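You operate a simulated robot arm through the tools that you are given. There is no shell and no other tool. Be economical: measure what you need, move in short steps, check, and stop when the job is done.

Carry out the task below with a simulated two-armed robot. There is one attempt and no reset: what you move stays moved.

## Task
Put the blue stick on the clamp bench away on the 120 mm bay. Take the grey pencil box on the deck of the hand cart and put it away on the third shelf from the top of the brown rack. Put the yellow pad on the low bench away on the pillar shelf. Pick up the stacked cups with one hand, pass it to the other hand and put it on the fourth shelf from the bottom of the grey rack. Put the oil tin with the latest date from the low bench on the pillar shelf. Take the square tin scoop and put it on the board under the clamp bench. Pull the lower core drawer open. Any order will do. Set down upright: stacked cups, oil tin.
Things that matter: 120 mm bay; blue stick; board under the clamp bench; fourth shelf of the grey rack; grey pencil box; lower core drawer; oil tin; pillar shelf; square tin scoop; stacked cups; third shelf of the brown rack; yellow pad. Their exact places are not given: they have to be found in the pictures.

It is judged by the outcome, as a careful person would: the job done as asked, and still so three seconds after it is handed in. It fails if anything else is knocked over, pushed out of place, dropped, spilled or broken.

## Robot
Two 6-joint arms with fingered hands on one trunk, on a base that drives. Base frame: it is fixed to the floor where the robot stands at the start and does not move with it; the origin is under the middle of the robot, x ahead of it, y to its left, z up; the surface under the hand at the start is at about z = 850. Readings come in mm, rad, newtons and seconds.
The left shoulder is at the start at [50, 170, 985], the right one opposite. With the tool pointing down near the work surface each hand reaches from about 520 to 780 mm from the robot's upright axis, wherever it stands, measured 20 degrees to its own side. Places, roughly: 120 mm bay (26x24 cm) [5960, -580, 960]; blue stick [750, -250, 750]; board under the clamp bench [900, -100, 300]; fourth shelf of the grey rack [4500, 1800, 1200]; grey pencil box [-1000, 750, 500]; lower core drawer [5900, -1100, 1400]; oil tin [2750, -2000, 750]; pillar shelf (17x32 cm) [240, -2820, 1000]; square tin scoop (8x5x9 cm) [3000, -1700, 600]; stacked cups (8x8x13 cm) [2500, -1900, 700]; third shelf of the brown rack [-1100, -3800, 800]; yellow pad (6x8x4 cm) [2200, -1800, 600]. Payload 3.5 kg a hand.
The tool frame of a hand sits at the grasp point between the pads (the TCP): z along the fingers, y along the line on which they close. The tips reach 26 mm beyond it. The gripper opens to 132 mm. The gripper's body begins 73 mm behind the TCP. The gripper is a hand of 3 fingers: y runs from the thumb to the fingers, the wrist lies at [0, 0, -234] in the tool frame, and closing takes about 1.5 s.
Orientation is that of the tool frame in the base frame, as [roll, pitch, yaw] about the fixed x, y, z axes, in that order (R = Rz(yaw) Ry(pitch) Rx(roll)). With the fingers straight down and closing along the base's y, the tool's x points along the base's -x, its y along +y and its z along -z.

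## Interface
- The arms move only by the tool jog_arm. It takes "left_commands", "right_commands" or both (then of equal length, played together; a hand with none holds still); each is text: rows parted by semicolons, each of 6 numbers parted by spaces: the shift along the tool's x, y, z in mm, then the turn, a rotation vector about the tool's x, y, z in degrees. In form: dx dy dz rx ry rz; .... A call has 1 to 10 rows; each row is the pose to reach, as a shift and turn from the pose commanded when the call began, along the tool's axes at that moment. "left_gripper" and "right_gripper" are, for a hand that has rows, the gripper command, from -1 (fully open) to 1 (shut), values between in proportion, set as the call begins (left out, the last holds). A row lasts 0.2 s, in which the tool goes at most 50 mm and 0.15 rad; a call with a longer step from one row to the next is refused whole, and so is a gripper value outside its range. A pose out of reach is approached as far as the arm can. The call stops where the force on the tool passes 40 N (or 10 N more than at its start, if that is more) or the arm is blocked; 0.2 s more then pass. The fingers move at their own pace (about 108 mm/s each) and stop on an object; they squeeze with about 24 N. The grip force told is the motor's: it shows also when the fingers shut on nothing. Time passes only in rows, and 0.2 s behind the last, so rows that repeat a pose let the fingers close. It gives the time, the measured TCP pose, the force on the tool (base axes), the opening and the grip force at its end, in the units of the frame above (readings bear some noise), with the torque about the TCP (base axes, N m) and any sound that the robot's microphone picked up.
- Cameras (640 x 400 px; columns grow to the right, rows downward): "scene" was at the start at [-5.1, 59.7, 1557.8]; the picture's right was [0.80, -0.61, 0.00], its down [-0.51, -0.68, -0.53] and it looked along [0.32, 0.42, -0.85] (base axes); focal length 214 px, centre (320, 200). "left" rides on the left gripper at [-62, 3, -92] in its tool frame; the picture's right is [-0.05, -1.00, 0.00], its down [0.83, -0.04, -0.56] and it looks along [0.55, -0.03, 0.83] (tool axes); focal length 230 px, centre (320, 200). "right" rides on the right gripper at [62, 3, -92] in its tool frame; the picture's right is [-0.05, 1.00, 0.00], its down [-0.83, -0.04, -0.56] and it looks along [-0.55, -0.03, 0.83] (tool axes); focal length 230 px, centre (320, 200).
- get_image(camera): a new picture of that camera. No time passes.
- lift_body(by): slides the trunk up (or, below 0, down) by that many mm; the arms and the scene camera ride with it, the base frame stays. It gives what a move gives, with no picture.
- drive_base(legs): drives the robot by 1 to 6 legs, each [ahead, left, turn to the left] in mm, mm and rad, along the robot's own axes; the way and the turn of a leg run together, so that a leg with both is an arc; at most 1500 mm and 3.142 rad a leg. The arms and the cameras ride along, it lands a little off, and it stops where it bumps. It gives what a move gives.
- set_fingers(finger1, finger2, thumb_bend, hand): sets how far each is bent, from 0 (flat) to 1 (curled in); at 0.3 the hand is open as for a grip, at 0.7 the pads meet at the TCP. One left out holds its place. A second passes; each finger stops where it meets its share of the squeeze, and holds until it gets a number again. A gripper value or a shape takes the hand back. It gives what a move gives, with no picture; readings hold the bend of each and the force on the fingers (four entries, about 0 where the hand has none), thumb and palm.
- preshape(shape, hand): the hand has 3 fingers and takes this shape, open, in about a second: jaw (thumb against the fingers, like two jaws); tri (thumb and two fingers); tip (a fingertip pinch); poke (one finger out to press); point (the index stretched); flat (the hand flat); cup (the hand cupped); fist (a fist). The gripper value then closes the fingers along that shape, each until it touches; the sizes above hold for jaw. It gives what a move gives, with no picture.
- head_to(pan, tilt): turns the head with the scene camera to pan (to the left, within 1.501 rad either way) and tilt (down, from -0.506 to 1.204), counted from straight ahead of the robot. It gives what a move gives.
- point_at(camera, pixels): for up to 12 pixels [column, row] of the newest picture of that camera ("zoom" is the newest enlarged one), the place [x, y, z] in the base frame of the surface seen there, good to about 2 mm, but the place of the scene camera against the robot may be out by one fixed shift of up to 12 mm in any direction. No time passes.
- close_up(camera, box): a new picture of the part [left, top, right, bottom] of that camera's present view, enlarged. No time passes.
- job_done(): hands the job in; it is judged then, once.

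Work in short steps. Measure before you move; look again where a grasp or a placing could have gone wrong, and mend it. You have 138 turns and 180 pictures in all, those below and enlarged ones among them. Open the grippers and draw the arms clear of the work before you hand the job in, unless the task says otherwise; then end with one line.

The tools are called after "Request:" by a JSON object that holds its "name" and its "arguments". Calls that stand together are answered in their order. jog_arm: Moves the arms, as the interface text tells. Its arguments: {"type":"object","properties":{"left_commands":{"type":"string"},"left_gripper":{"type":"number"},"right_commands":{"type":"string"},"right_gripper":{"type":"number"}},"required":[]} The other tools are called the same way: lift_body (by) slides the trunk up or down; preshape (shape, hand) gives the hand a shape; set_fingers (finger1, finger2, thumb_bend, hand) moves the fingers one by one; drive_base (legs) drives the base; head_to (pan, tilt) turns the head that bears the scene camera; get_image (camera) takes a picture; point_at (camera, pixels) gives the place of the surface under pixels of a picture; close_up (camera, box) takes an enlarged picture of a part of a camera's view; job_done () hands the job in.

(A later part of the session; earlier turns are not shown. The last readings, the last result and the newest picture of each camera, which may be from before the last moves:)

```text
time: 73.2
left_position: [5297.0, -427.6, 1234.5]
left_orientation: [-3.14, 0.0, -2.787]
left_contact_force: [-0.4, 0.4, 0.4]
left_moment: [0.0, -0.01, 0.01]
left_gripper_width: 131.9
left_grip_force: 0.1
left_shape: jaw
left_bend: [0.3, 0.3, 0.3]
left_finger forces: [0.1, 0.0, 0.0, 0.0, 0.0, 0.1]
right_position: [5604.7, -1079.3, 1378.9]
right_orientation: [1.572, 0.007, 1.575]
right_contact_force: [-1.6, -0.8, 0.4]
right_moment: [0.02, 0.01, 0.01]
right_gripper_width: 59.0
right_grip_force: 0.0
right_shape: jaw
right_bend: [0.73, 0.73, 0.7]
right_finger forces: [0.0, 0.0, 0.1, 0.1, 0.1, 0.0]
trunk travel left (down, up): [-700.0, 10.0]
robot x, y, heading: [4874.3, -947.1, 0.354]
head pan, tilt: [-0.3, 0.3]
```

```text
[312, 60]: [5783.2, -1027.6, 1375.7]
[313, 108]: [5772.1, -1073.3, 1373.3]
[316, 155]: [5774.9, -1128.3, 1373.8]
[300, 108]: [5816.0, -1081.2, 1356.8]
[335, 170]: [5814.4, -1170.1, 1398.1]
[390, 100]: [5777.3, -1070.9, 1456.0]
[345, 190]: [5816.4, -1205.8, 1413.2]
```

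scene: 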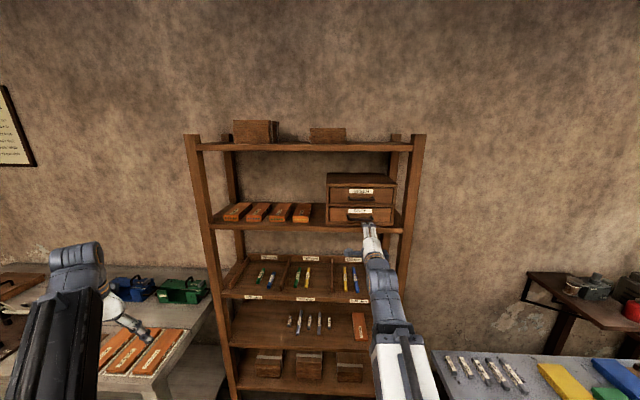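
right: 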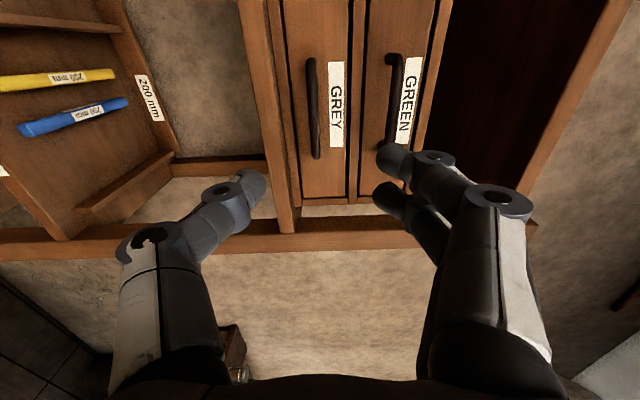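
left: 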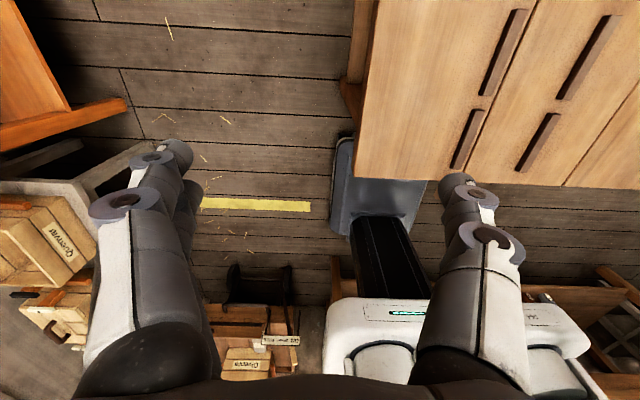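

The bar's centre is near (5772,-1078,1373). I advance 120 mm and check the pose.

Request:
{"name": "jog_arm", "arguments": {"right_commands": "0 0 40 0 0 0; 0 0 80 0 0 0; 0 0 120 0 0 0"}}

Request:
{"name": "get_image", "arguments": {"camera": "right"}}

```text
time: 74.0
left_position: [5299.2, -427.6, 1235.0]
left_orientation: [3.141, 0.001, -2.786]
left_contact_force: [0.3, -0.4, -0.3]
left_moment: [-0.01, -0.04, -0.02]
left_gripper_width: 131.7
left_grip_force: 0.0
left_shape: jaw
left_bend: [0.3, 0.3, 0.3]
left_finger forces: [0.0, 0.1, 0.0, 0.0, 0.0, 0.1]
right_position: [5725.6, -1079.6, 1378.5]
right_orientation: [1.572, 0.006, 1.574]
right_contact_force: [0.3, -0.2, 0.3]
right_moment: [-0.01, -0.03, 0.0]
right_gripper_width: 58.8
right_grip_force: 0.0
right_shape: jaw
right_bend: [0.73, 0.73, 0.7]
right_finger forces: [0.1, 0.0, 0.0, 0.0, 0.1, 0.1]
trunk travel left (down, up): [-700.0, 10.0]
robot x, y, heading: [4875.5, -949.0, 0.353]
head pan, tilt: [-0.3, 0.3]
```

```text
156 pictures are left
```

right: 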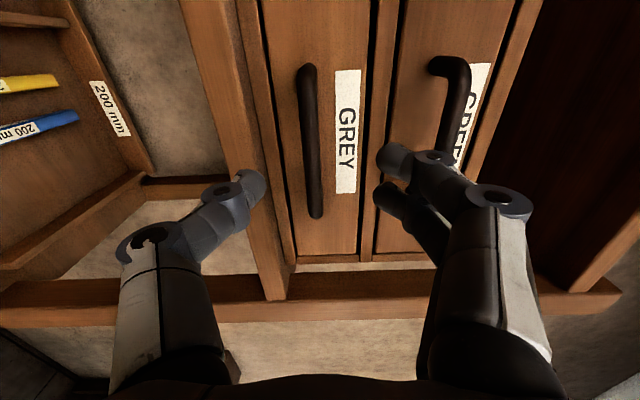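

Aligned. I advance to x≈5764 and 5 mm lower, then close on the bar.

Request:
{"name": "jog_arm", "arguments": {"right_commands": "0 -5 20 0 0 0; 0 -5 38 0 0 0; 0 -5 38 0 0 0"}}

Request:
{"name": "jog_arm", "arguments": {"right_commands": "0 0 0 0 0 0; 0 0 0 0 0 0; 0 0 0 0 0 0; 0 0 0 0 0 0; 0 0 0 0 0 0; 0 0 0 0 0 0; 0 0 0 0 0 0; 0 0 -10 0 0 0", "right_gripper": 1}}

```text
time: 74.8
left_position: [5296.6, -427.2, 1233.7]
left_orientation: [3.141, 0.0, -2.788]
left_contact_force: [0.1, 0.2, 0.4]
left_moment: [-0.03, 0.01, 0.01]
left_gripper_width: 131.8
left_grip_force: 0.2
left_shape: jaw
left_bend: [0.3, 0.3, 0.3]
left_finger forces: [0.1, 0.0, 0.0, 0.0, 0.0, 0.1]
right_position: [5763.1, -1080.5, 1373.9]
right_orientation: [1.57, 0.005, 1.574]
right_contact_force: [0.0, 0.5, 0.1]
right_moment: [0.01, -0.02, 0.0]
right_gripper_width: 58.8
right_grip_force: 0.0
right_shape: jaw
right_bend: [0.73, 0.73, 0.7]
right_finger forces: [0.1, 0.0, 0.1, 0.0, 0.0, 0.0]
trunk travel left (down, up): [-700.0, 10.0]
robot x, y, heading: [4878.6, -947.2, 0.355]
head pan, tilt: [-0.3, 0.3]
```

```text
time: 76.6
left_position: [5296.9, -427.9, 1234.3]
left_orientation: [3.141, 0.002, -2.786]
left_contact_force: [1.1, 0.6, 0.5]
left_moment: [0.03, -0.04, 0.01]
left_gripper_width: 131.9
left_grip_force: 0.0
left_shape: jaw
left_bend: [0.3, 0.3, 0.3]
left_finger forces: [0.0, 0.0, 0.0, 0.1, 0.0, 0.1]
right_position: [5752.7, -1080.3, 1374.6]
right_orientation: [1.572, 0.005, 1.573]
right_contact_force: [-0.4, -0.8, -1.0]
right_moment: [-0.04, -0.02, -0.03]
right_gripper_width: 7.1
right_grip_force: 24.3
right_shape: jaw
right_bend: [0.71, 0.71, 0.7]
right_finger forces: [10.7, 10.7, 0.1, 0.1, 22.0, 0.1]
trunk travel left (down, up): [-700.0, 10.0]
robot x, y, heading: [4874.3, -944.0, 0.354]
head pan, tilt: [-0.3, 0.3]
```

Gripped at 7 mm; pulled back 10 mm with little force. I look whether the drawer follows.

Request:
{"name": "jog_arm", "arguments": {"right_commands": "0 0 -20 0 0 0; 0 0 -40 0 0 0; 0 0 -60 0 0 0"}}

Request:
{"name": "get_image", "arguments": {"camera": "right"}}

```text
time: 77.4
left_position: [5296.8, -426.8, 1235.0]
left_orientation: [3.142, 0.0, -2.786]
left_contact_force: [0.2, 0.4, -0.1]
left_moment: [-0.01, 0.01, 0.02]
left_gripper_width: 131.8
left_grip_force: 0.1
left_shape: jaw
left_bend: [0.3, 0.3, 0.3]
left_finger forces: [0.0, 0.1, 0.1, 0.0, 0.0, 0.0]
right_position: [5691.8, -1080.9, 1374.3]
right_orientation: [1.57, 0.004, 1.574]
right_contact_force: [-1.1, -1.7, -0.5]
right_moment: [-0.01, 0.02, -0.03]
right_gripper_width: 7.1
right_grip_force: 24.3
right_shape: jaw
right_bend: [0.71, 0.71, 0.7]
right_finger forces: [10.8, 10.8, 0.0, 0.0, 22.4, 0.0]
trunk travel left (down, up): [-700.0, 10.0]
robot x, y, heading: [4875.0, -945.8, 0.355]
head pan, tilt: [-0.3, 0.3]
```

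```text
155 pictures are left
```

right: 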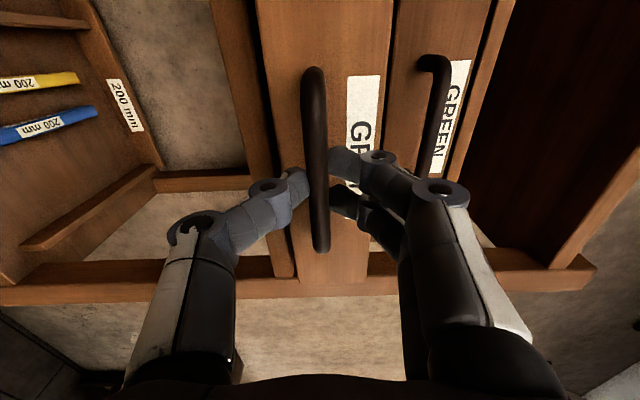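

The drawer follows. I pull 85 mm more by arm.

Request:
{"name": "jog_arm", "arguments": {"right_commands": "0 0 -20 0 0 0; 0 0 -40 0 0 0; 0 0 -60 0 0 0; 0 0 -80 0 0 0; 0 0 -85 0 0 0"}}

Request:
{"name": "drive_base", "arguments": {"legs": [[-19, 7, 0]]}}

Request:
{"name": "get_image", "arguments": {"camera": "scene"}}

```text
time: 78.6
left_position: [5298.2, -427.4, 1234.1]
left_orientation: [3.141, -0.001, -2.788]
left_contact_force: [-0.4, -0.3, 0.2]
left_moment: [-0.02, -0.01, 0.05]
left_gripper_width: 131.8
left_grip_force: 0.1
left_shape: jaw
left_bend: [0.3, 0.3, 0.3]
left_finger forces: [0.1, 0.0, 0.1, 0.0, 0.0, 0.0]
right_position: [5609.0, -1080.0, 1374.8]
right_orientation: [1.573, 0.006, 1.575]
right_contact_force: [-0.2, -1.8, -2.9]
right_moment: [0.01, 0.03, -0.03]
right_gripper_width: 6.6
right_grip_force: 24.3
right_shape: jaw
right_bend: [0.71, 0.71, 0.7]
right_finger forces: [10.7, 10.5, 0.0, 0.0, 23.5, 0.0]
trunk travel left (down, up): [-700.0, 10.0]
robot x, y, heading: [4874.3, -949.3, 0.353]
head pan, tilt: [-0.3, 0.3]
```

```text
time: 79.4
left_position: [5276.8, -426.7, 1235.6]
left_orientation: [-3.141, 0.0, -2.787]
left_contact_force: [-0.3, 0.9, 0.1]
left_moment: [-0.02, -0.03, 0.0]
left_gripper_width: 132.0
left_grip_force: 0.1
left_shape: jaw
left_bend: [0.3, 0.3, 0.3]
left_finger forces: [0.0, 0.1, 0.1, 0.0, 0.1, 0.0]
right_position: [5588.5, -1080.2, 1375.1]
right_orientation: [1.572, 0.006, 1.574]
right_contact_force: [-0.2, -2.1, -2.2]
right_moment: [-0.03, 0.02, -0.06]
right_gripper_width: 6.8
right_grip_force: 24.0
right_shape: jaw
right_bend: [0.71, 0.71, 0.7]
right_finger forces: [10.7, 10.8, 0.0, 0.0, 24.6, 0.1]
trunk travel left (down, up): [-700.0, 10.0]
robot x, y, heading: [4853.5, -948.3, 0.352]
head pan, tilt: [-0.3, 0.3]
```

```text
154 pictures are left
```

scene: 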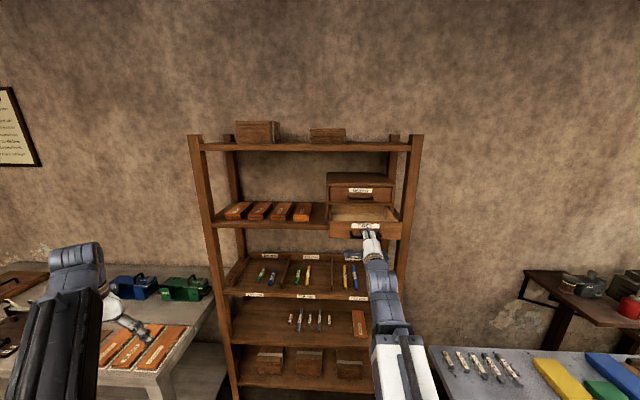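

The lower drawer stands open about 175 mm. I let go, back away, and then drive to the low bench facing it.

Request:
{"name": "jog_arm", "arguments": {"right_commands": "0 0 0 0 0 0; 0 0 0 0 0 0; 0 0 0 0 0 0; 0 0 0 0 0 0", "right_gripper": 0}}

Request:
{"name": "drive_base", "arguments": {"legs": [[-282, 104, 0], [0, 0, -1.92], [0, -1000, 0], [0, -900, 0]]}}

Request:
{"name": "head_to", "arguments": {"pan": 0, "tilt": 0.8}}

Request:
{"name": "get_image", "arguments": {"camera": "scene"}}

```text
time: 80.4
left_position: [5277.0, -426.3, 1235.6]
left_orientation: [-3.141, -0.002, -2.785]
left_contact_force: [0.3, -0.6, 0.5]
left_moment: [-0.02, 0.02, 0.02]
left_gripper_width: 132.0
left_grip_force: 0.1
left_shape: jaw
left_bend: [0.3, 0.3, 0.3]
left_finger forces: [0.0, 0.0, 0.0, 0.1, 0.1, 0.0]
right_position: [5589.0, -1078.4, 1372.9]
right_orientation: [1.574, 0.006, 1.573]
right_contact_force: [0.1, 0.2, -0.2]
right_moment: [-0.01, -0.02, 0.01]
right_gripper_width: 65.1
right_grip_force: 0.1
right_shape: jaw
right_bend: [0.73, 0.73, 0.7]
right_finger forces: [0.0, 0.1, 0.1, 0.0, 0.0, 0.0]
trunk travel left (down, up): [-700.0, 10.0]
robot x, y, heading: [4856.0, -948.3, 0.354]
head pan, tilt: [-0.3, 0.3]
```

```text
time: 96.2
left_position: [2994.6, -1520.2, 1234.8]
left_orientation: [-3.141, 0.003, 1.574]
left_contact_force: [-0.5, 0.3, 0.4]
left_moment: [0.0, -0.03, -0.01]
left_gripper_width: 132.2
left_grip_force: 0.0
left_shape: jaw
left_bend: [0.3, 0.3, 0.3]
left_finger forces: [0.0, 0.0, 0.0, 0.0, 0.0, 0.0]
right_position: [2274.4, -1590.0, 1373.7]
right_orientation: [1.572, 0.005, -0.346]
right_contact_force: [0.1, 0.8, -0.3]
right_moment: [0.01, -0.01, -0.02]
right_gripper_width: 65.3
right_grip_force: 0.0
right_shape: jaw
right_bend: [0.73, 0.73, 0.7]
right_finger forces: [0.1, 0.0, 0.1, 0.1, 0.1, 0.0]
trunk travel left (down, up): [-700.0, 10.0]
robot x, y, heading: [2648.1, -949.7, -1.566]
head pan, tilt: [-0.3, 0.3]
```

```text
time: 97.1
left_position: [2994.0, -1520.8, 1235.2]
left_orientation: [3.141, -0.002, 1.575]
left_contact_force: [1.0, 0.3, -0.4]
left_moment: [0.0, 0.05, -0.02]
left_gripper_width: 132.0
left_grip_force: 0.1
left_shape: jaw
left_bend: [0.3, 0.3, 0.3]
left_finger forces: [0.1, 0.1, 0.0, 0.0, 0.0, 0.0]
right_position: [2274.2, -1588.7, 1373.3]
right_orientation: [1.573, 0.004, -0.345]
right_contact_force: [0.3, -0.7, -0.1]
right_moment: [-0.03, 0.0, -0.01]
right_gripper_width: 65.3
right_grip_force: 0.1
right_shape: jaw
right_bend: [0.73, 0.73, 0.7]
right_finger forces: [0.0, 0.0, 0.0, 0.0, 0.0, 0.1]
trunk travel left (down, up): [-700.0, 10.0]
robot x, y, heading: [2646.5, -944.4, -1.568]
head pan, tilt: [0.0, 0.799]
```

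```text
153 pictures are left
```

scene: 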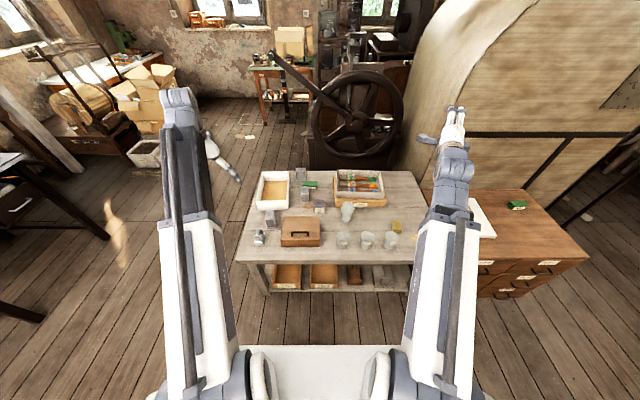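

The low bench is in view. I enlarge it.

Request:
{"name": "close_up", "arguments": {"camera": "scene", "box": [230, 160, 430, 295]}}

Request:
{"name": "close_up", "arguments": {"camera": "scene", "box": [245, 165, 345, 250]}}

```text
2.96 times, centred on (330, 228) of scene
```

zoom: 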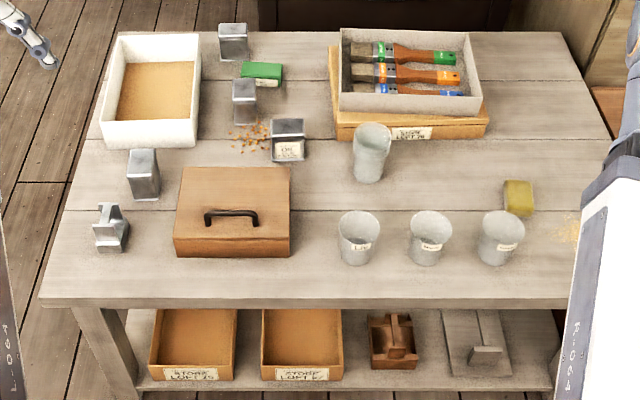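

```text
4.71 times, centred on (295, 208) of scene
```

zoom: 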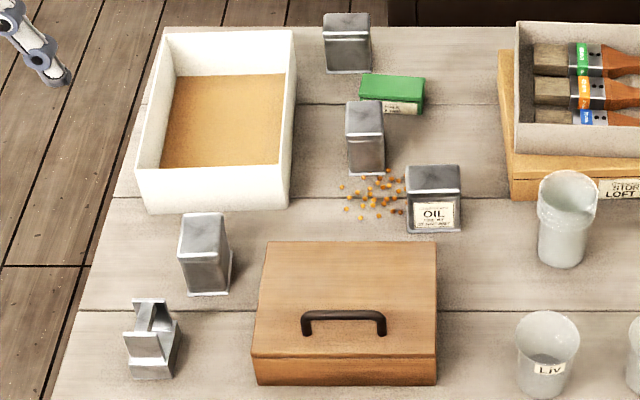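

I measure the four tins, scoop, stacked cups and the pad.

Request:
{"name": "point_at", "arguments": {"camera": "zoom", "pixels": [[347, 22], [347, 55], [365, 110], [365, 150], [432, 178], [432, 215], [203, 225], [205, 265], [152, 320], [152, 360], [567, 185], [565, 250]]}}

Request:
{"name": "point_at", "arguments": {"camera": "scene", "pixels": [[397, 222], [397, 231], [347, 203], [347, 218], [236, 260], [420, 262], [250, 182], [412, 180], [342, 238], [366, 238], [390, 238], [258, 238]]}}

Request:
{"name": "close_up", "arguments": {"camera": "scene", "box": [325, 200, 355, 222]}}

Request:
{"name": "close_up", "arguments": {"camera": "scene", "box": [325, 195, 425, 260]}}

```text
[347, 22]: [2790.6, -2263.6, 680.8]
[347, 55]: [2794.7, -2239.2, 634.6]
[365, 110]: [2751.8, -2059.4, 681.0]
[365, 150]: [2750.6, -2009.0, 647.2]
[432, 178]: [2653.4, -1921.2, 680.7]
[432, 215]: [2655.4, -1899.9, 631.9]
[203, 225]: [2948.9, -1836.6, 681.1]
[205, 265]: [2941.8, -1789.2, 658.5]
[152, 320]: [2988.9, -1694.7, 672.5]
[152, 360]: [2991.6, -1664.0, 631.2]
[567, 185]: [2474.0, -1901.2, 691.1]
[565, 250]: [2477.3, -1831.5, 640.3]
```

```text
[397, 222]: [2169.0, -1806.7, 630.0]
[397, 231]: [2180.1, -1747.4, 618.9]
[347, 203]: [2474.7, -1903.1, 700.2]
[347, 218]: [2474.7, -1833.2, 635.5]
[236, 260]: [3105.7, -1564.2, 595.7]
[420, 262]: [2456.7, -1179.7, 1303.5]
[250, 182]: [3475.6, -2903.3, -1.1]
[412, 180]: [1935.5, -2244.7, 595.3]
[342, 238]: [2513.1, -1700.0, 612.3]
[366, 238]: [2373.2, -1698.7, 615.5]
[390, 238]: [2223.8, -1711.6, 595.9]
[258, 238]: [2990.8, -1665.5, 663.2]
```

```text
16.00 times, centred on (340, 211) of scene
```

zoom: 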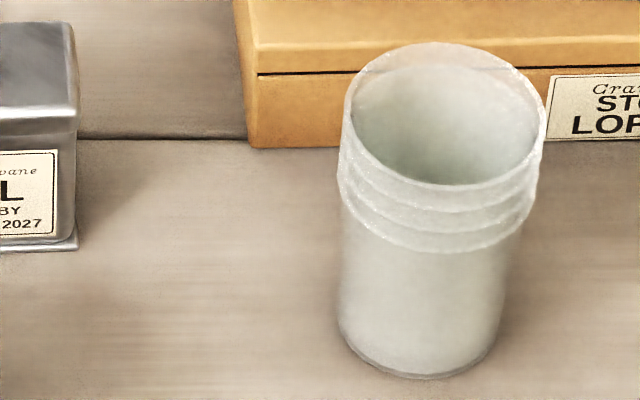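

```text
6.15 times, centred on (375, 228) of scene
```

zoom: 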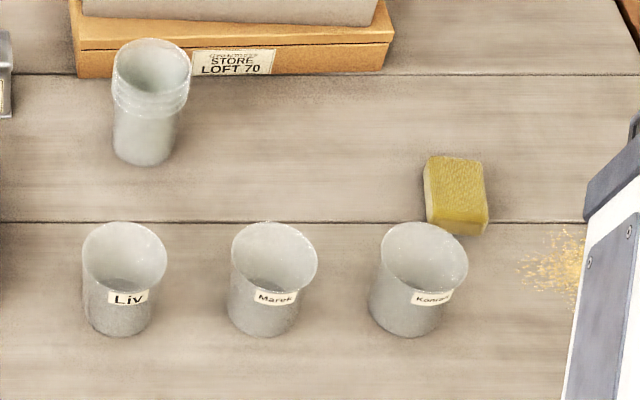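

One tin's label faces me ("…2027"). I read it fully and check others from here.

Request:
{"name": "close_up", "arguments": {"camera": "scene", "box": [303, 198, 333, 218]}}

Request:
{"name": "close_up", "arguments": {"camera": "scene", "box": [250, 210, 310, 250]}}

```text
16.00 times, centred on (318, 208) of scene
```

zoom: 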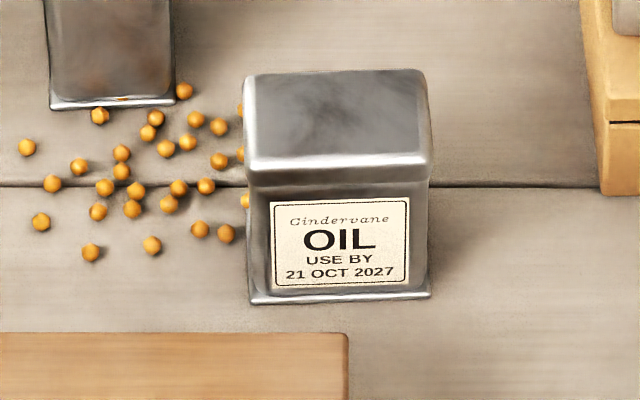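

```text
10.00 times, centred on (280, 230) of scene
```

zoom: 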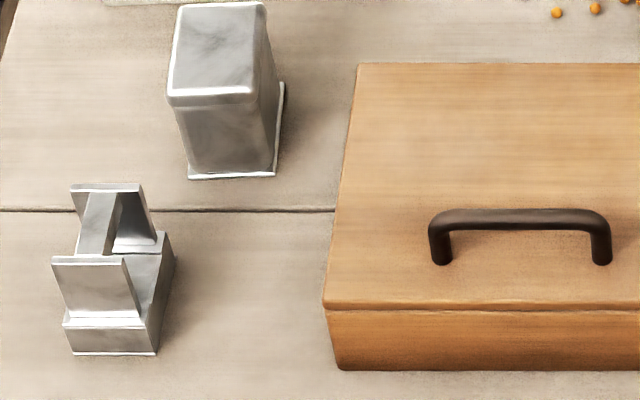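

That tin reads 21 OCT 2027; the others show blank faces here. I measure floor obstacles to the left before going round.

Request:
{"name": "point_at", "arguments": {"camera": "scene", "pixels": [[105, 237], [40, 320], [10, 160], [150, 160], [145, 150], [270, 120], [315, 165], [220, 140], [75, 200], [180, 250], [120, 220], [410, 175]]}}

```text
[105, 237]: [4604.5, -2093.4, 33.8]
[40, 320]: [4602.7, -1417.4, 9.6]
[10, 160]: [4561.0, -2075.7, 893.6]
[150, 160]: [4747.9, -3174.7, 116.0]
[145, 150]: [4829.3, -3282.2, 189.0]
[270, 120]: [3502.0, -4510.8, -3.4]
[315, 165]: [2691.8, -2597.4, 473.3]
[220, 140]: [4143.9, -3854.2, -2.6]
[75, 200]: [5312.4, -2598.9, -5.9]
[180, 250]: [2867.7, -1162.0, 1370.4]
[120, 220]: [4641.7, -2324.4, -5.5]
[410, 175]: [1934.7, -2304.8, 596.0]
```

Aisle between the bench (x 3106) and the metal table (x 4560). I drive round the left end and face the tins from behind.

Request:
{"name": "drive_base", "arguments": {"legs": [[0, 1200, 0], [1000, 0, 0], [700, 0, 0], [0, 0, -1.4]]}}

Request:
{"name": "head_to", "arguments": {"pan": -0.6, "tilt": 0.7}}

Request:
{"name": "get_image", "arguments": {"camera": "scene"}}

```text
time: 114.9
left_position: [3336.9, -3077.5, 1234.9]
left_orientation: [-3.142, -0.001, 0.169]
left_contact_force: [0.5, -0.3, 0.0]
left_moment: [0.0, 0.01, -0.03]
left_gripper_width: 132.1
left_grip_force: 0.0
left_shape: jaw
left_bend: [0.3, 0.3, 0.3]
left_finger forces: [0.1, 0.1, 0.0, 0.0, 0.1, 0.0]
right_position: [3150.2, -2378.2, 1373.8]
right_orientation: [1.572, 0.006, -1.751]
right_contact_force: [-0.9, 0.7, -0.1]
right_moment: [0.0, -0.02, 0.03]
right_gripper_width: 65.3
right_grip_force: 0.1
right_shape: jaw
right_bend: [0.73, 0.73, 0.7]
right_finger forces: [0.0, 0.0, 0.0, 0.0, 0.1, 0.0]
trunk travel left (down, up): [-700.0, 10.0]
robot x, y, heading: [3846.0, -2644.7, -2.968]
head pan, tilt: [0.0, 0.799]
```

```text
time: 115.9
left_position: [3336.5, -3076.6, 1234.3]
left_orientation: [-3.142, 0.0, 0.17]
left_contact_force: [-0.1, -0.1, 0.2]
left_moment: [0.01, 0.0, 0.0]
left_gripper_width: 132.0
left_grip_force: 0.0
left_shape: jaw
left_bend: [0.3, 0.3, 0.3]
left_finger forces: [0.0, 0.0, 0.0, 0.0, 0.0, 0.0]
right_position: [3151.1, -2378.3, 1374.3]
right_orientation: [1.572, 0.004, -1.751]
right_contact_force: [-1.0, 0.4, 0.2]
right_moment: [0.02, -0.05, 0.04]
right_gripper_width: 65.1
right_grip_force: 0.1
right_shape: jaw
right_bend: [0.73, 0.73, 0.7]
right_finger forces: [0.1, 0.1, 0.1, 0.0, 0.0, 0.0]
trunk travel left (down, up): [-700.0, 10.0]
robot x, y, heading: [3846.5, -2645.1, -2.973]
head pan, tilt: [-0.6, 0.7]
```

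```text
146 pictures are left
```

scene: 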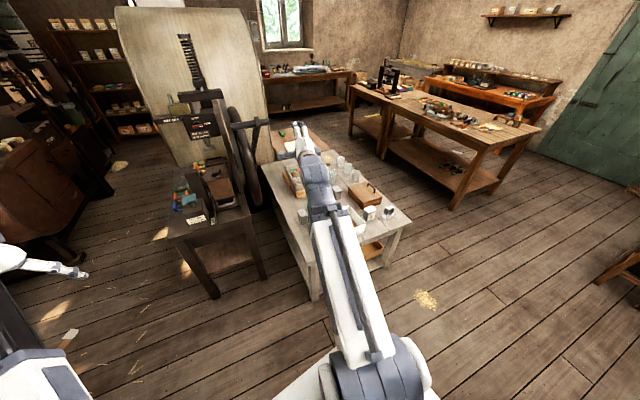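

The right arm blocks part; I zoom into what shows.

Request:
{"name": "close_up", "arguments": {"camera": "scene", "box": [280, 150, 400, 230]}}

```text
5.00 times, centred on (340, 190) of scene
```

zoom: 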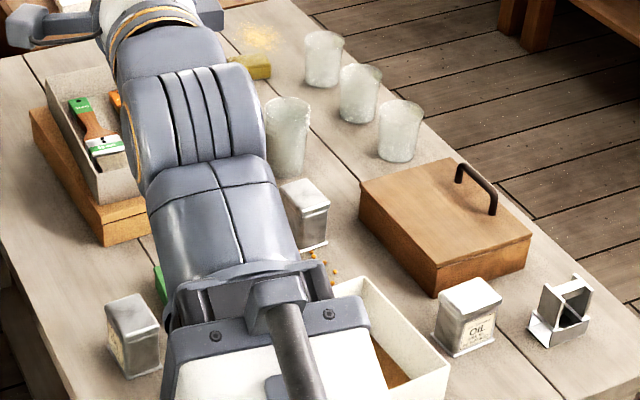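

Two labels show: at zoom (478,325) and (115,345). I zoom on both, then turn the robot to clear the third.

Request:
{"name": "close_up", "arguments": {"camera": "scene", "box": [357, 202, 381, 220]}}

Request:
{"name": "close_up", "arguments": {"camera": "scene", "box": [294, 206, 318, 224]}}

Request:
{"name": "drive_base", "arguments": {"legs": [[0, 0, 0.45]]}}

Request:
{"name": "head_to", "arguments": {"pan": -1.05, "tilt": 0.7}}

Request:
{"name": "close_up", "arguments": {"camera": "scene", "box": [280, 150, 400, 230]}}

```text
16.00 times, centred on (369, 211) of scene
```

zoom: 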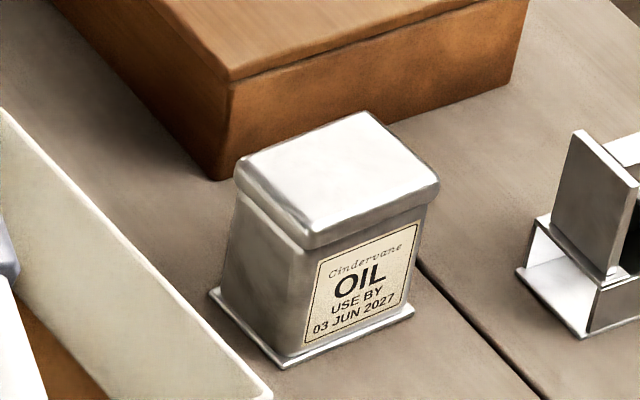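

```text
16.00 times, centred on (306, 215) of scene
```

zoom: 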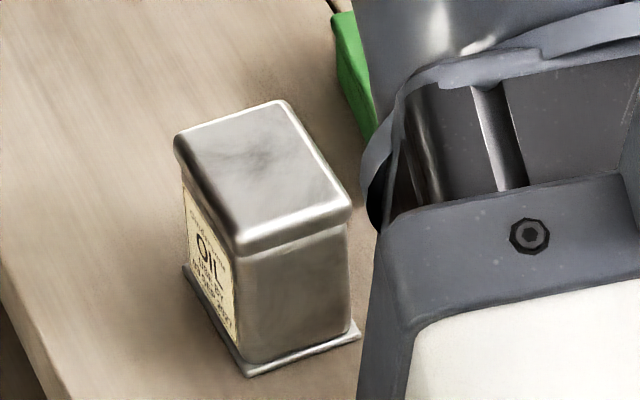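

```text
time: 117.6
left_position: [3581.1, -3256.6, 1235.8]
left_orientation: [-3.141, 0.0, 0.627]
left_contact_force: [0.4, -0.3, 0.3]
left_moment: [-0.01, -0.01, -0.01]
left_gripper_width: 132.1
left_grip_force: 0.1
left_shape: jaw
left_bend: [0.3, 0.3, 0.3]
left_finger forces: [0.1, 0.0, 0.0, 0.0, 0.0, 0.1]
right_position: [3106.2, -2711.5, 1374.5]
right_orientation: [1.573, 0.005, -1.294]
right_contact_force: [-0.6, -0.6, 0.4]
right_moment: [0.02, 0.03, 0.01]
right_gripper_width: 65.3
right_grip_force: 0.1
right_shape: jaw
right_bend: [0.73, 0.73, 0.7]
right_finger forces: [0.1, 0.0, 0.0, 0.0, 0.0, 0.0]
trunk travel left (down, up): [-700.0, 10.0]
robot x, y, heading: [3843.8, -2643.0, -2.51]
head pan, tilt: [-0.6, 0.7]
```

```text
time: 118.5
left_position: [3579.7, -3257.0, 1235.4]
left_orientation: [-3.141, 0.001, 0.626]
left_contact_force: [0.7, -0.2, -0.3]
left_moment: [0.0, 0.03, 0.0]
left_gripper_width: 131.9
left_grip_force: 0.2
left_shape: jaw
left_bend: [0.3, 0.3, 0.3]
left_finger forces: [0.0, 0.1, 0.0, 0.0, 0.0, 0.0]
right_position: [3105.8, -2711.0, 1375.1]
right_orientation: [1.572, 0.005, -1.298]
right_contact_force: [0.2, -0.3, 0.4]
right_moment: [-0.02, -0.01, -0.04]
right_gripper_width: 65.5
right_grip_force: 0.2
right_shape: jaw
right_bend: [0.73, 0.73, 0.7]
right_finger forces: [0.0, 0.0, 0.0, 0.0, 0.0, 0.0]
trunk travel left (down, up): [-700.0, 10.0]
robot x, y, heading: [3845.4, -2641.6, -2.514]
head pan, tilt: [-1.051, 0.7]
```

```text
5.00 times, centred on (340, 190) of scene
```

zoom: 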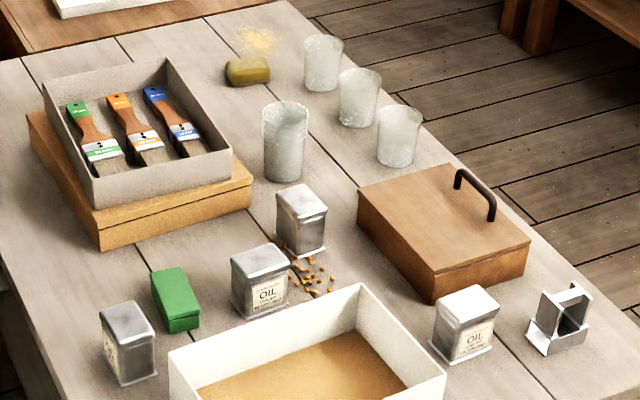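

I zoom into these two labels.

Request:
{"name": "close_up", "arguments": {"camera": "scene", "box": [323, 198, 347, 216]}}

Request:
{"name": "close_up", "arguments": {"camera": "scene", "box": [296, 210, 312, 228]}}

```text
16.00 times, centred on (335, 207) of scene
```

zoom: 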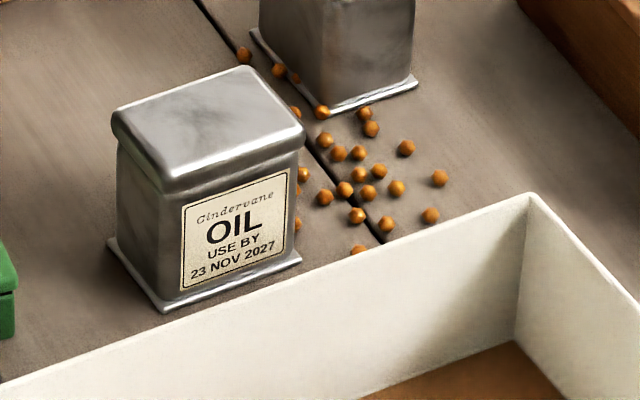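

```text
16.00 times, centred on (304, 219) of scene
```

zoom: 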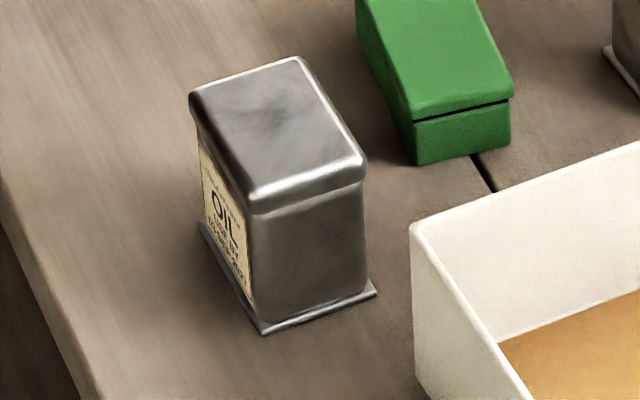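

The seed-side tin reads 23 NOV 2027. The back tin's label is too oblique; I move 350 mm further back and look again.

Request:
{"name": "drive_base", "arguments": {"legs": [[206, 282, 0]]}}

Request:
{"name": "get_image", "arguments": {"camera": "scene"}}

```text
time: 120.8
left_position: [3578.1, -3607.1, 1234.4]
left_orientation: [-3.141, 0.0, 0.63]
left_contact_force: [-0.3, -0.3, -0.6]
left_moment: [0.05, 0.0, -0.01]
left_gripper_width: 131.8
left_grip_force: 0.0
left_shape: jaw
left_bend: [0.3, 0.3, 0.3]
left_finger forces: [0.0, 0.0, 0.1, 0.0, 0.0, 0.0]
right_position: [3101.8, -3064.0, 1374.6]
right_orientation: [1.572, 0.005, -1.29]
right_contact_force: [0.4, -0.3, 0.2]
right_moment: [0.02, -0.02, -0.02]
right_gripper_width: 65.5
right_grip_force: 0.0
right_shape: jaw
right_bend: [0.73, 0.73, 0.7]
right_finger forces: [0.0, 0.0, 0.1, 0.1, 0.0, 0.0]
trunk travel left (down, up): [-700.0, 10.0]
robot x, y, heading: [3842.6, -2992.2, -2.507]
head pan, tilt: [-1.051, 0.7]
```

```text
139 pictures are left
```

scene: 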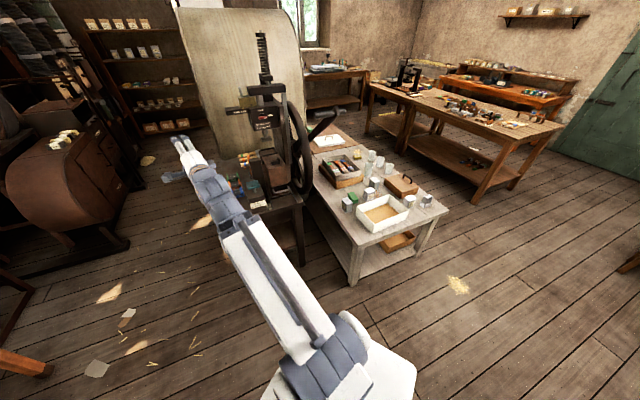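

The back tin is at (348,203). I zoom there.

Request:
{"name": "close_up", "arguments": {"camera": "scene", "box": [341, 195, 357, 213]}}

```text
16.00 times, centred on (349, 204) of scene
```

zoom: 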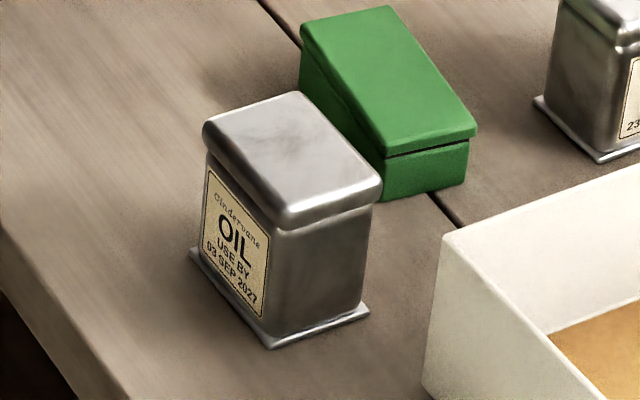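

Dates: 21 OCT, 03 JUN, 23 NOV, 03 SEP 2027 – the latest is the tin near (2751,-2035). I return the right hand to point downwards, lowering it as it turns.

Request:
{"name": "jog_arm", "arguments": {"right_commands": "0 -30 0 0 0 -8.5; 0 -60 0 0 0 -17; 0 -90 0 0 0 -25.5; 0 -120 0 0 0 -34; 0 -150 0 0 0 -42.5; 0 -180 0 0 0 -51; 0 -210 0 0 0 -59.5; 0 -240 0 0 0 -68; 0 -260 0 0 0 -76.5; 0 -270 0 0 0 -85", "right_gripper": -1}}

Request:
{"name": "jog_arm", "arguments": {"right_commands": "0 0 0 0 0 -5; 0 0 0 0 8.5 -5; 0 0 0 0 17 -5; 0 0 0 0 25.5 -5; 0 0 0 0 34 -5; 0 0 0 0 42.5 -5; 0 0 0 0 51 -5; 0 0 0 0 59.5 -5; 0 0 0 0 68 -5; 0 0 0 0 76.5 -5"}}

Request:
{"name": "head_to", "arguments": {"pan": 0, "tilt": 1.2}}

Request:
{"name": "get_image", "arguments": {"camera": "scene"}}

```text
time: 123.0
left_position: [3578.2, -3606.6, 1235.7]
left_orientation: [-3.141, -0.002, 0.631]
left_contact_force: [-0.4, 0.0, -0.5]
left_moment: [0.0, 0.01, -0.01]
left_gripper_width: 131.8
left_grip_force: 0.1
left_shape: jaw
left_bend: [0.3, 0.3, 0.3]
left_finger forces: [0.0, 0.0, 0.1, 0.0, 0.0, 0.0]
right_position: [3092.0, -3081.2, 1103.3]
right_orientation: [1.646, 1.493, -1.23]
right_contact_force: [-0.5, -0.5, 0.2]
right_moment: [0.01, 0.0, 0.01]
right_gripper_width: 132.0
right_grip_force: 0.1
right_shape: jaw
right_bend: [0.3, 0.3, 0.3]
right_finger forces: [0.0, 0.1, 0.1, 0.0, 0.0, 0.0]
right hand out of reach, approached as far as the arm can: row 1, 2, 3, 4, 5, 6, 7, 8, 9, 10
trunk travel left (down, up): [-700.0, 10.0]
robot x, y, heading: [3843.7, -2993.3, -2.514]
head pan, tilt: [-1.051, 0.7]
```

```text
time: 125.2
left_position: [3578.3, -3608.2, 1235.1]
left_orientation: [3.141, -0.001, 0.631]
left_contact_force: [-0.4, -0.3, 0.4]
left_moment: [-0.01, -0.01, 0.0]
left_gripper_width: 132.1
left_grip_force: 0.0
left_shape: jaw
left_bend: [0.3, 0.3, 0.3]
left_finger forces: [0.0, 0.0, 0.0, 0.0, 0.1, 0.1]
right_position: [3091.3, -3081.7, 1103.7]
right_orientation: [3.121, 0.232, 0.326]
right_contact_force: [-0.3, 0.1, 0.3]
right_moment: [0.03, 0.02, -0.01]
right_gripper_width: 132.2
right_grip_force: 0.0
right_shape: jaw
right_bend: [0.3, 0.3, 0.3]
right_finger forces: [0.1, 0.0, 0.0, 0.1, 0.0, 0.0]
right hand out of reach, approached as far as the arm can: row 1, 2, 3, 4, 5
trunk travel left (down, up): [-700.0, 10.0]
robot x, y, heading: [3846.7, -2991.0, -2.509]
head pan, tilt: [-1.051, 0.7]
```

```text
time: 126.5
left_position: [3579.4, -3606.8, 1234.9]
left_orientation: [-3.141, 0.0, 0.631]
left_contact_force: [-0.4, 0.3, 0.5]
left_moment: [0.02, -0.03, 0.03]
left_gripper_width: 131.9
left_grip_force: 0.1
left_shape: jaw
left_bend: [0.3, 0.3, 0.3]
left_finger forces: [0.0, 0.0, 0.0, 0.0, 0.0, 0.0]
right_position: [3092.3, -3081.4, 1103.2]
right_orientation: [3.123, 0.235, 0.325]
right_contact_force: [-0.2, -0.6, 0.2]
right_moment: [0.01, 0.01, 0.01]
right_gripper_width: 131.9
right_grip_force: 0.2
right_shape: jaw
right_bend: [0.3, 0.3, 0.3]
right_finger forces: [0.0, 0.0, 0.0, 0.1, 0.1, 0.1]
trunk travel left (down, up): [-700.0, 10.0]
robot x, y, heading: [3844.6, -2991.9, -2.512]
head pan, tilt: [0.0, 1.201]
```

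```text
137 pictures are left
```

scene: 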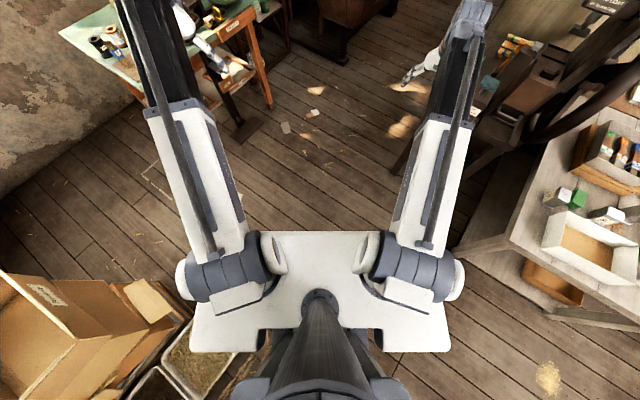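

I measure the platform outline to know the robot's footprint.

Request:
{"name": "point_at", "arguments": {"camera": "scene", "pixels": [[300, 236], [350, 236], [200, 345], [443, 345], [440, 320], [265, 338]]}}

```text
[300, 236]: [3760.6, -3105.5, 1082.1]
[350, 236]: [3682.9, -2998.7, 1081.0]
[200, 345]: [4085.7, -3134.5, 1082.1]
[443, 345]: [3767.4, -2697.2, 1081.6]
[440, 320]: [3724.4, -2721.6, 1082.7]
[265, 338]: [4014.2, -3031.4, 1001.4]
```

The upper platform is about ±270 wide. I turn to face -y, back up along the aisle and shift in front of the cups.

Request:
{"name": "drive_base", "arguments": {"legs": [[0, 0, 0.942], [-1400, 0, 0], [-340, 0, 0], [0, -1154, 0]]}}

Request:
{"name": "lift_body", "arguments": {"by": -200}}

Request:
{"name": "get_image", "arguments": {"camera": "right"}}

Request:
{"name": "head_to", "arguments": {"pan": 0, "tilt": 0.95}}

Request:
{"name": "get_image", "arguments": {"camera": "scene"}}

```text
time: 143.1
left_position: [3034.2, -1841.4, 1234.8]
left_orientation: [-3.141, -0.001, 1.577]
left_contact_force: [-1.1, 0.9, 0.7]
left_moment: [-0.02, -0.02, -0.01]
left_gripper_width: 131.9
left_grip_force: 0.1
left_shape: jaw
left_bend: [0.3, 0.3, 0.3]
left_finger forces: [0.0, 0.0, 0.0, 0.0, 0.0, 0.0]
right_position: [2322.7, -1930.7, 1102.9]
right_orientation: [3.123, 0.236, 1.275]
right_contact_force: [-0.3, 1.0, -0.7]
right_moment: [0.0, -0.03, -0.02]
right_gripper_width: 132.1
right_grip_force: 0.0
right_shape: jaw
right_bend: [0.3, 0.3, 0.3]
right_finger forces: [0.1, 0.0, 0.2, 0.0, 0.1, 0.0]
trunk travel left (down, up): [-700.0, 10.0]
robot x, y, heading: [2688.6, -1266.5, -1.565]
head pan, tilt: [0.0, 1.201]
```

```text
time: 145.3
left_position: [3034.2, -1841.5, 1034.9]
left_orientation: [-3.141, 0.0, 1.578]
left_contact_force: [-0.4, 0.3, -0.2]
left_moment: [-0.02, 0.02, 0.03]
left_gripper_width: 132.1
left_grip_force: 0.1
left_shape: jaw
left_bend: [0.3, 0.3, 0.3]
left_finger forces: [0.0, 0.0, 0.0, 0.0, 0.1, 0.0]
right_position: [2323.5, -1929.5, 904.1]
right_orientation: [3.122, 0.236, 1.274]
right_contact_force: [0.6, -0.7, -0.2]
right_moment: [-0.03, 0.0, 0.02]
right_gripper_width: 132.1
right_grip_force: 0.1
right_shape: jaw
right_bend: [0.3, 0.3, 0.3]
right_finger forces: [0.1, 0.0, 0.0, 0.1, 0.0, 0.0]
trunk travel left (down, up): [-500.0, 210.0]
robot x, y, heading: [2686.3, -1271.0, -1.563]
head pan, tilt: [0.0, 1.201]
```

```text
136 pictures are left
```

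right: 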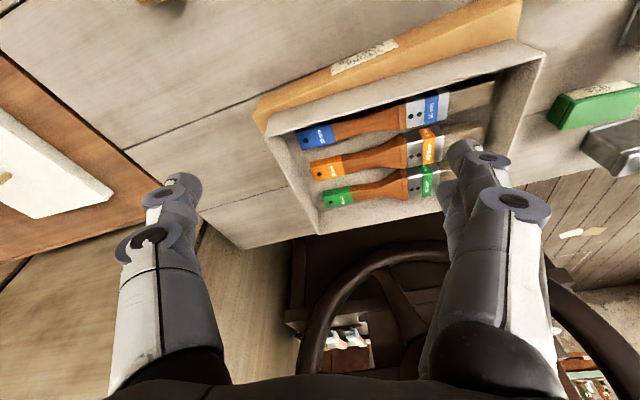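

```text
time: 146.0
left_position: [3033.7, -1839.8, 1035.5]
left_orientation: [-3.142, 0.001, 1.578]
left_contact_force: [0.1, 0.5, 0.8]
left_moment: [0.0, 0.0, 0.0]
left_gripper_width: 131.6
left_grip_force: 0.1
left_shape: jaw
left_bend: [0.3, 0.3, 0.3]
left_finger forces: [0.0, 0.1, 0.1, 0.0, 0.0, 0.1]
right_position: [2322.8, -1930.5, 905.4]
right_orientation: [3.122, 0.235, 1.275]
right_contact_force: [-0.3, -0.2, 0.3]
right_moment: [-0.03, 0.01, -0.01]
right_gripper_width: 132.0
right_grip_force: 0.0
right_shape: jaw
right_bend: [0.3, 0.3, 0.3]
right_finger forces: [0.0, 0.0, 0.0, 0.1, 0.0, 0.0]
trunk travel left (down, up): [-500.0, 210.0]
robot x, y, heading: [2690.7, -1266.4, -1.563]
head pan, tilt: [0.0, 0.949]
```

```text
135 pictures are left
```

scene: 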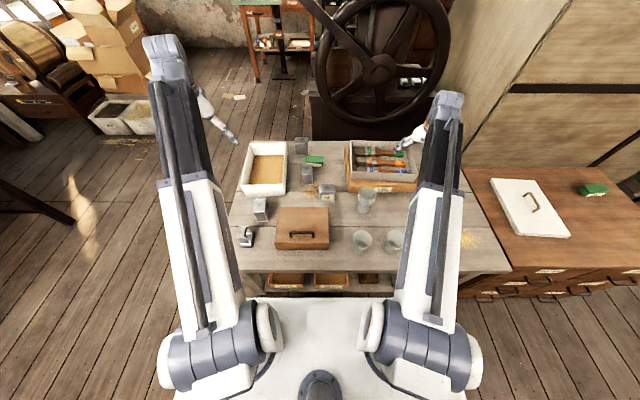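

I bring the right hand upright above the stacked cups at (2475,-1870).

Request:
{"name": "jog_arm", "arguments": {"right_commands": "27 32 6 0 3.4 0; 55 64 11 0 6.8 0; 82 96 17 0 10 0; 109 127 23 0 13.4 0"}}

Request:
{"name": "get_image", "arguments": {"camera": "right"}}

Request:
{"name": "close_up", "arguments": {"camera": "scene", "box": [335, 175, 400, 220]}}

```text
time: 147.0
left_position: [3035.2, -1841.0, 1035.1]
left_orientation: [3.142, -0.001, 1.577]
left_contact_force: [-0.1, 0.0, 0.1]
left_moment: [-0.04, -0.01, -0.02]
left_gripper_width: 131.9
left_grip_force: 0.1
left_shape: jaw
left_bend: [0.3, 0.3, 0.3]
left_finger forces: [0.1, 0.0, 0.0, 0.1, 0.0, 0.1]
right_position: [2475.0, -1870.6, 858.5]
right_orientation: [3.122, 0.001, 1.278]
right_contact_force: [0.0, -1.1, -0.5]
right_moment: [-0.02, -0.01, -0.01]
right_gripper_width: 131.8
right_grip_force: 0.0
right_shape: jaw
right_bend: [0.3, 0.3, 0.3]
right_finger forces: [0.0, 0.1, 0.1, 0.0, 0.1, 0.1]
trunk travel left (down, up): [-500.0, 210.0]
robot x, y, heading: [2683.8, -1264.7, -1.562]
head pan, tilt: [0.0, 0.949]
```

```text
134 pictures are left
```

right: 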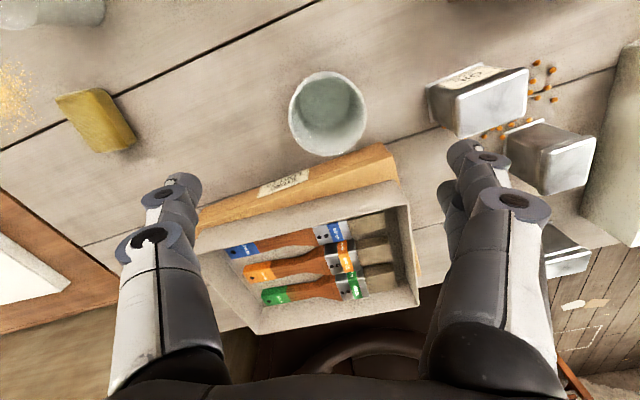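

```text
8.89 times, centred on (368, 198) of scene
```

zoom: 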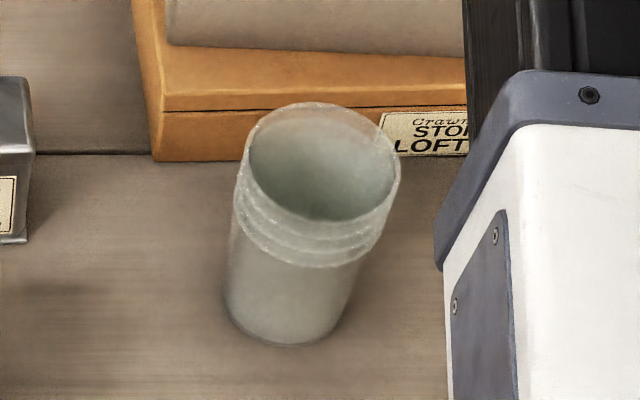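

The cups' rim is a ring (288–367, 70–155) in the right picture. I measure rim points there.

Request:
{"name": "point_at", "arguments": {"camera": "right", "pixels": [[290, 113], [365, 108], [325, 74], [330, 154], [306, 82], [354, 140], [302, 143], [355, 82]]}}

```text
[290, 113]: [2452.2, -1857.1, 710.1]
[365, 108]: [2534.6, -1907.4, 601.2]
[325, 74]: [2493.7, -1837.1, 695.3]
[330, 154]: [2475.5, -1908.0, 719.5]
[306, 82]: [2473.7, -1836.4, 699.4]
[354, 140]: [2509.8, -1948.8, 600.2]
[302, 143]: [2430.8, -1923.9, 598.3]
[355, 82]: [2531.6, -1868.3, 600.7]
```

The stack's axis is near (2488,-1869), rim at z≈722. I lower to z≈697 around the rims and close.

Request:
{"name": "jog_arm", "arguments": {"right_commands": "5 9 40 0 0 0; 5 9 80 0 0 0; 5 9 120 0 0 0; 5 9 161 0 0 0; 5 9 161 0 0 0"}}

Request:
{"name": "get_image", "arguments": {"camera": "right"}}

```text
time: 148.2
left_position: [3034.8, -1841.8, 1034.0]
left_orientation: [-3.141, 0.0, 1.579]
left_contact_force: [0.8, 0.0, 0.6]
left_moment: [0.01, 0.05, 0.03]
left_gripper_width: 131.8
left_grip_force: 0.0
left_shape: jaw
left_bend: [0.3, 0.3, 0.3]
left_finger forces: [0.0, 0.1, 0.1, 0.0, 0.0, 0.1]
right_position: [2488.5, -1868.9, 697.4]
right_orientation: [3.122, 0.003, 1.277]
right_contact_force: [-0.7, 0.0, 1.1]
right_moment: [0.01, 0.01, 0.02]
right_gripper_width: 132.0
right_grip_force: 0.1
right_shape: jaw
right_bend: [0.3, 0.3, 0.3]
right_finger forces: [0.1, 0.0, 0.1, 0.1, 0.0, 0.0]
trunk travel left (down, up): [-500.0, 210.0]
robot x, y, heading: [2688.4, -1266.3, -1.564]
head pan, tilt: [0.0, 0.949]
```

```text
132 pictures are left
```

right: 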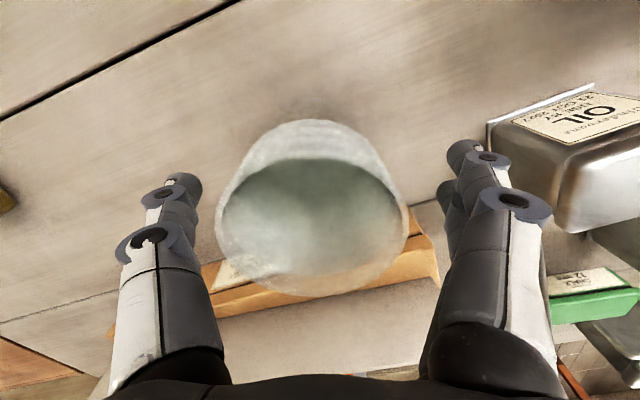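

Centred between the fingers. I close and lift 20 mm.

Request:
{"name": "jog_arm", "arguments": {"right_commands": "0 0 0 0 0 0; 0 0 0 0 0 0; 0 0 0 0 0 0; 0 0 0 0 0 0; 0 0 0 0 0 0; 0 0 0 0 0 0; 0 0 0 0 0 0; 0 0 -10 0 0 0; 0 0 -20 0 0 0", "right_gripper": 1}}

Request:
{"name": "close_up", "arguments": {"camera": "scene", "box": [335, 155, 435, 225]}}

```text
time: 150.2
left_position: [3034.4, -1842.0, 1034.7]
left_orientation: [-3.142, 0.0, 1.579]
left_contact_force: [0.0, 0.2, -0.4]
left_moment: [0.02, 0.0, 0.03]
left_gripper_width: 131.7
left_grip_force: 0.1
left_shape: jaw
left_bend: [0.3, 0.3, 0.3]
left_finger forces: [0.0, 0.1, 0.0, 0.0, 0.1, 0.0]
right_position: [2487.3, -1869.3, 717.4]
right_orientation: [3.123, 0.001, 1.277]
right_contact_force: [0.2, 0.3, -0.2]
right_moment: [-0.03, 0.04, 0.0]
right_gripper_width: 61.0
right_grip_force: 23.1
right_shape: jaw
right_bend: [0.73, 0.73, 0.7]
right_finger forces: [9.7, 11.2, 0.0, 0.1, 21.7, 0.0]
trunk travel left (down, up): [-500.0, 210.0]
robot x, y, heading: [2687.7, -1267.2, -1.568]
head pan, tilt: [0.0, 0.949]
```

```text
5.71 times, centred on (385, 190) of scene
```

zoom: 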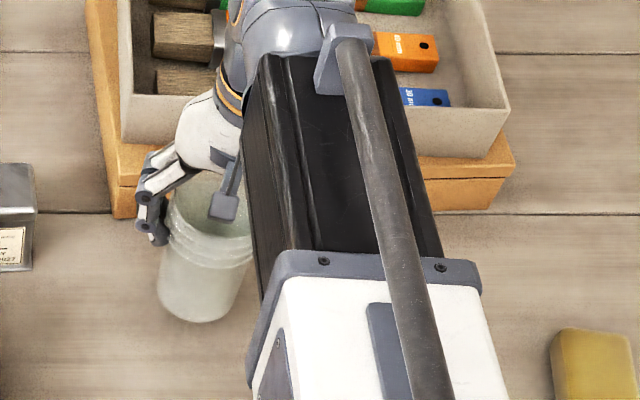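

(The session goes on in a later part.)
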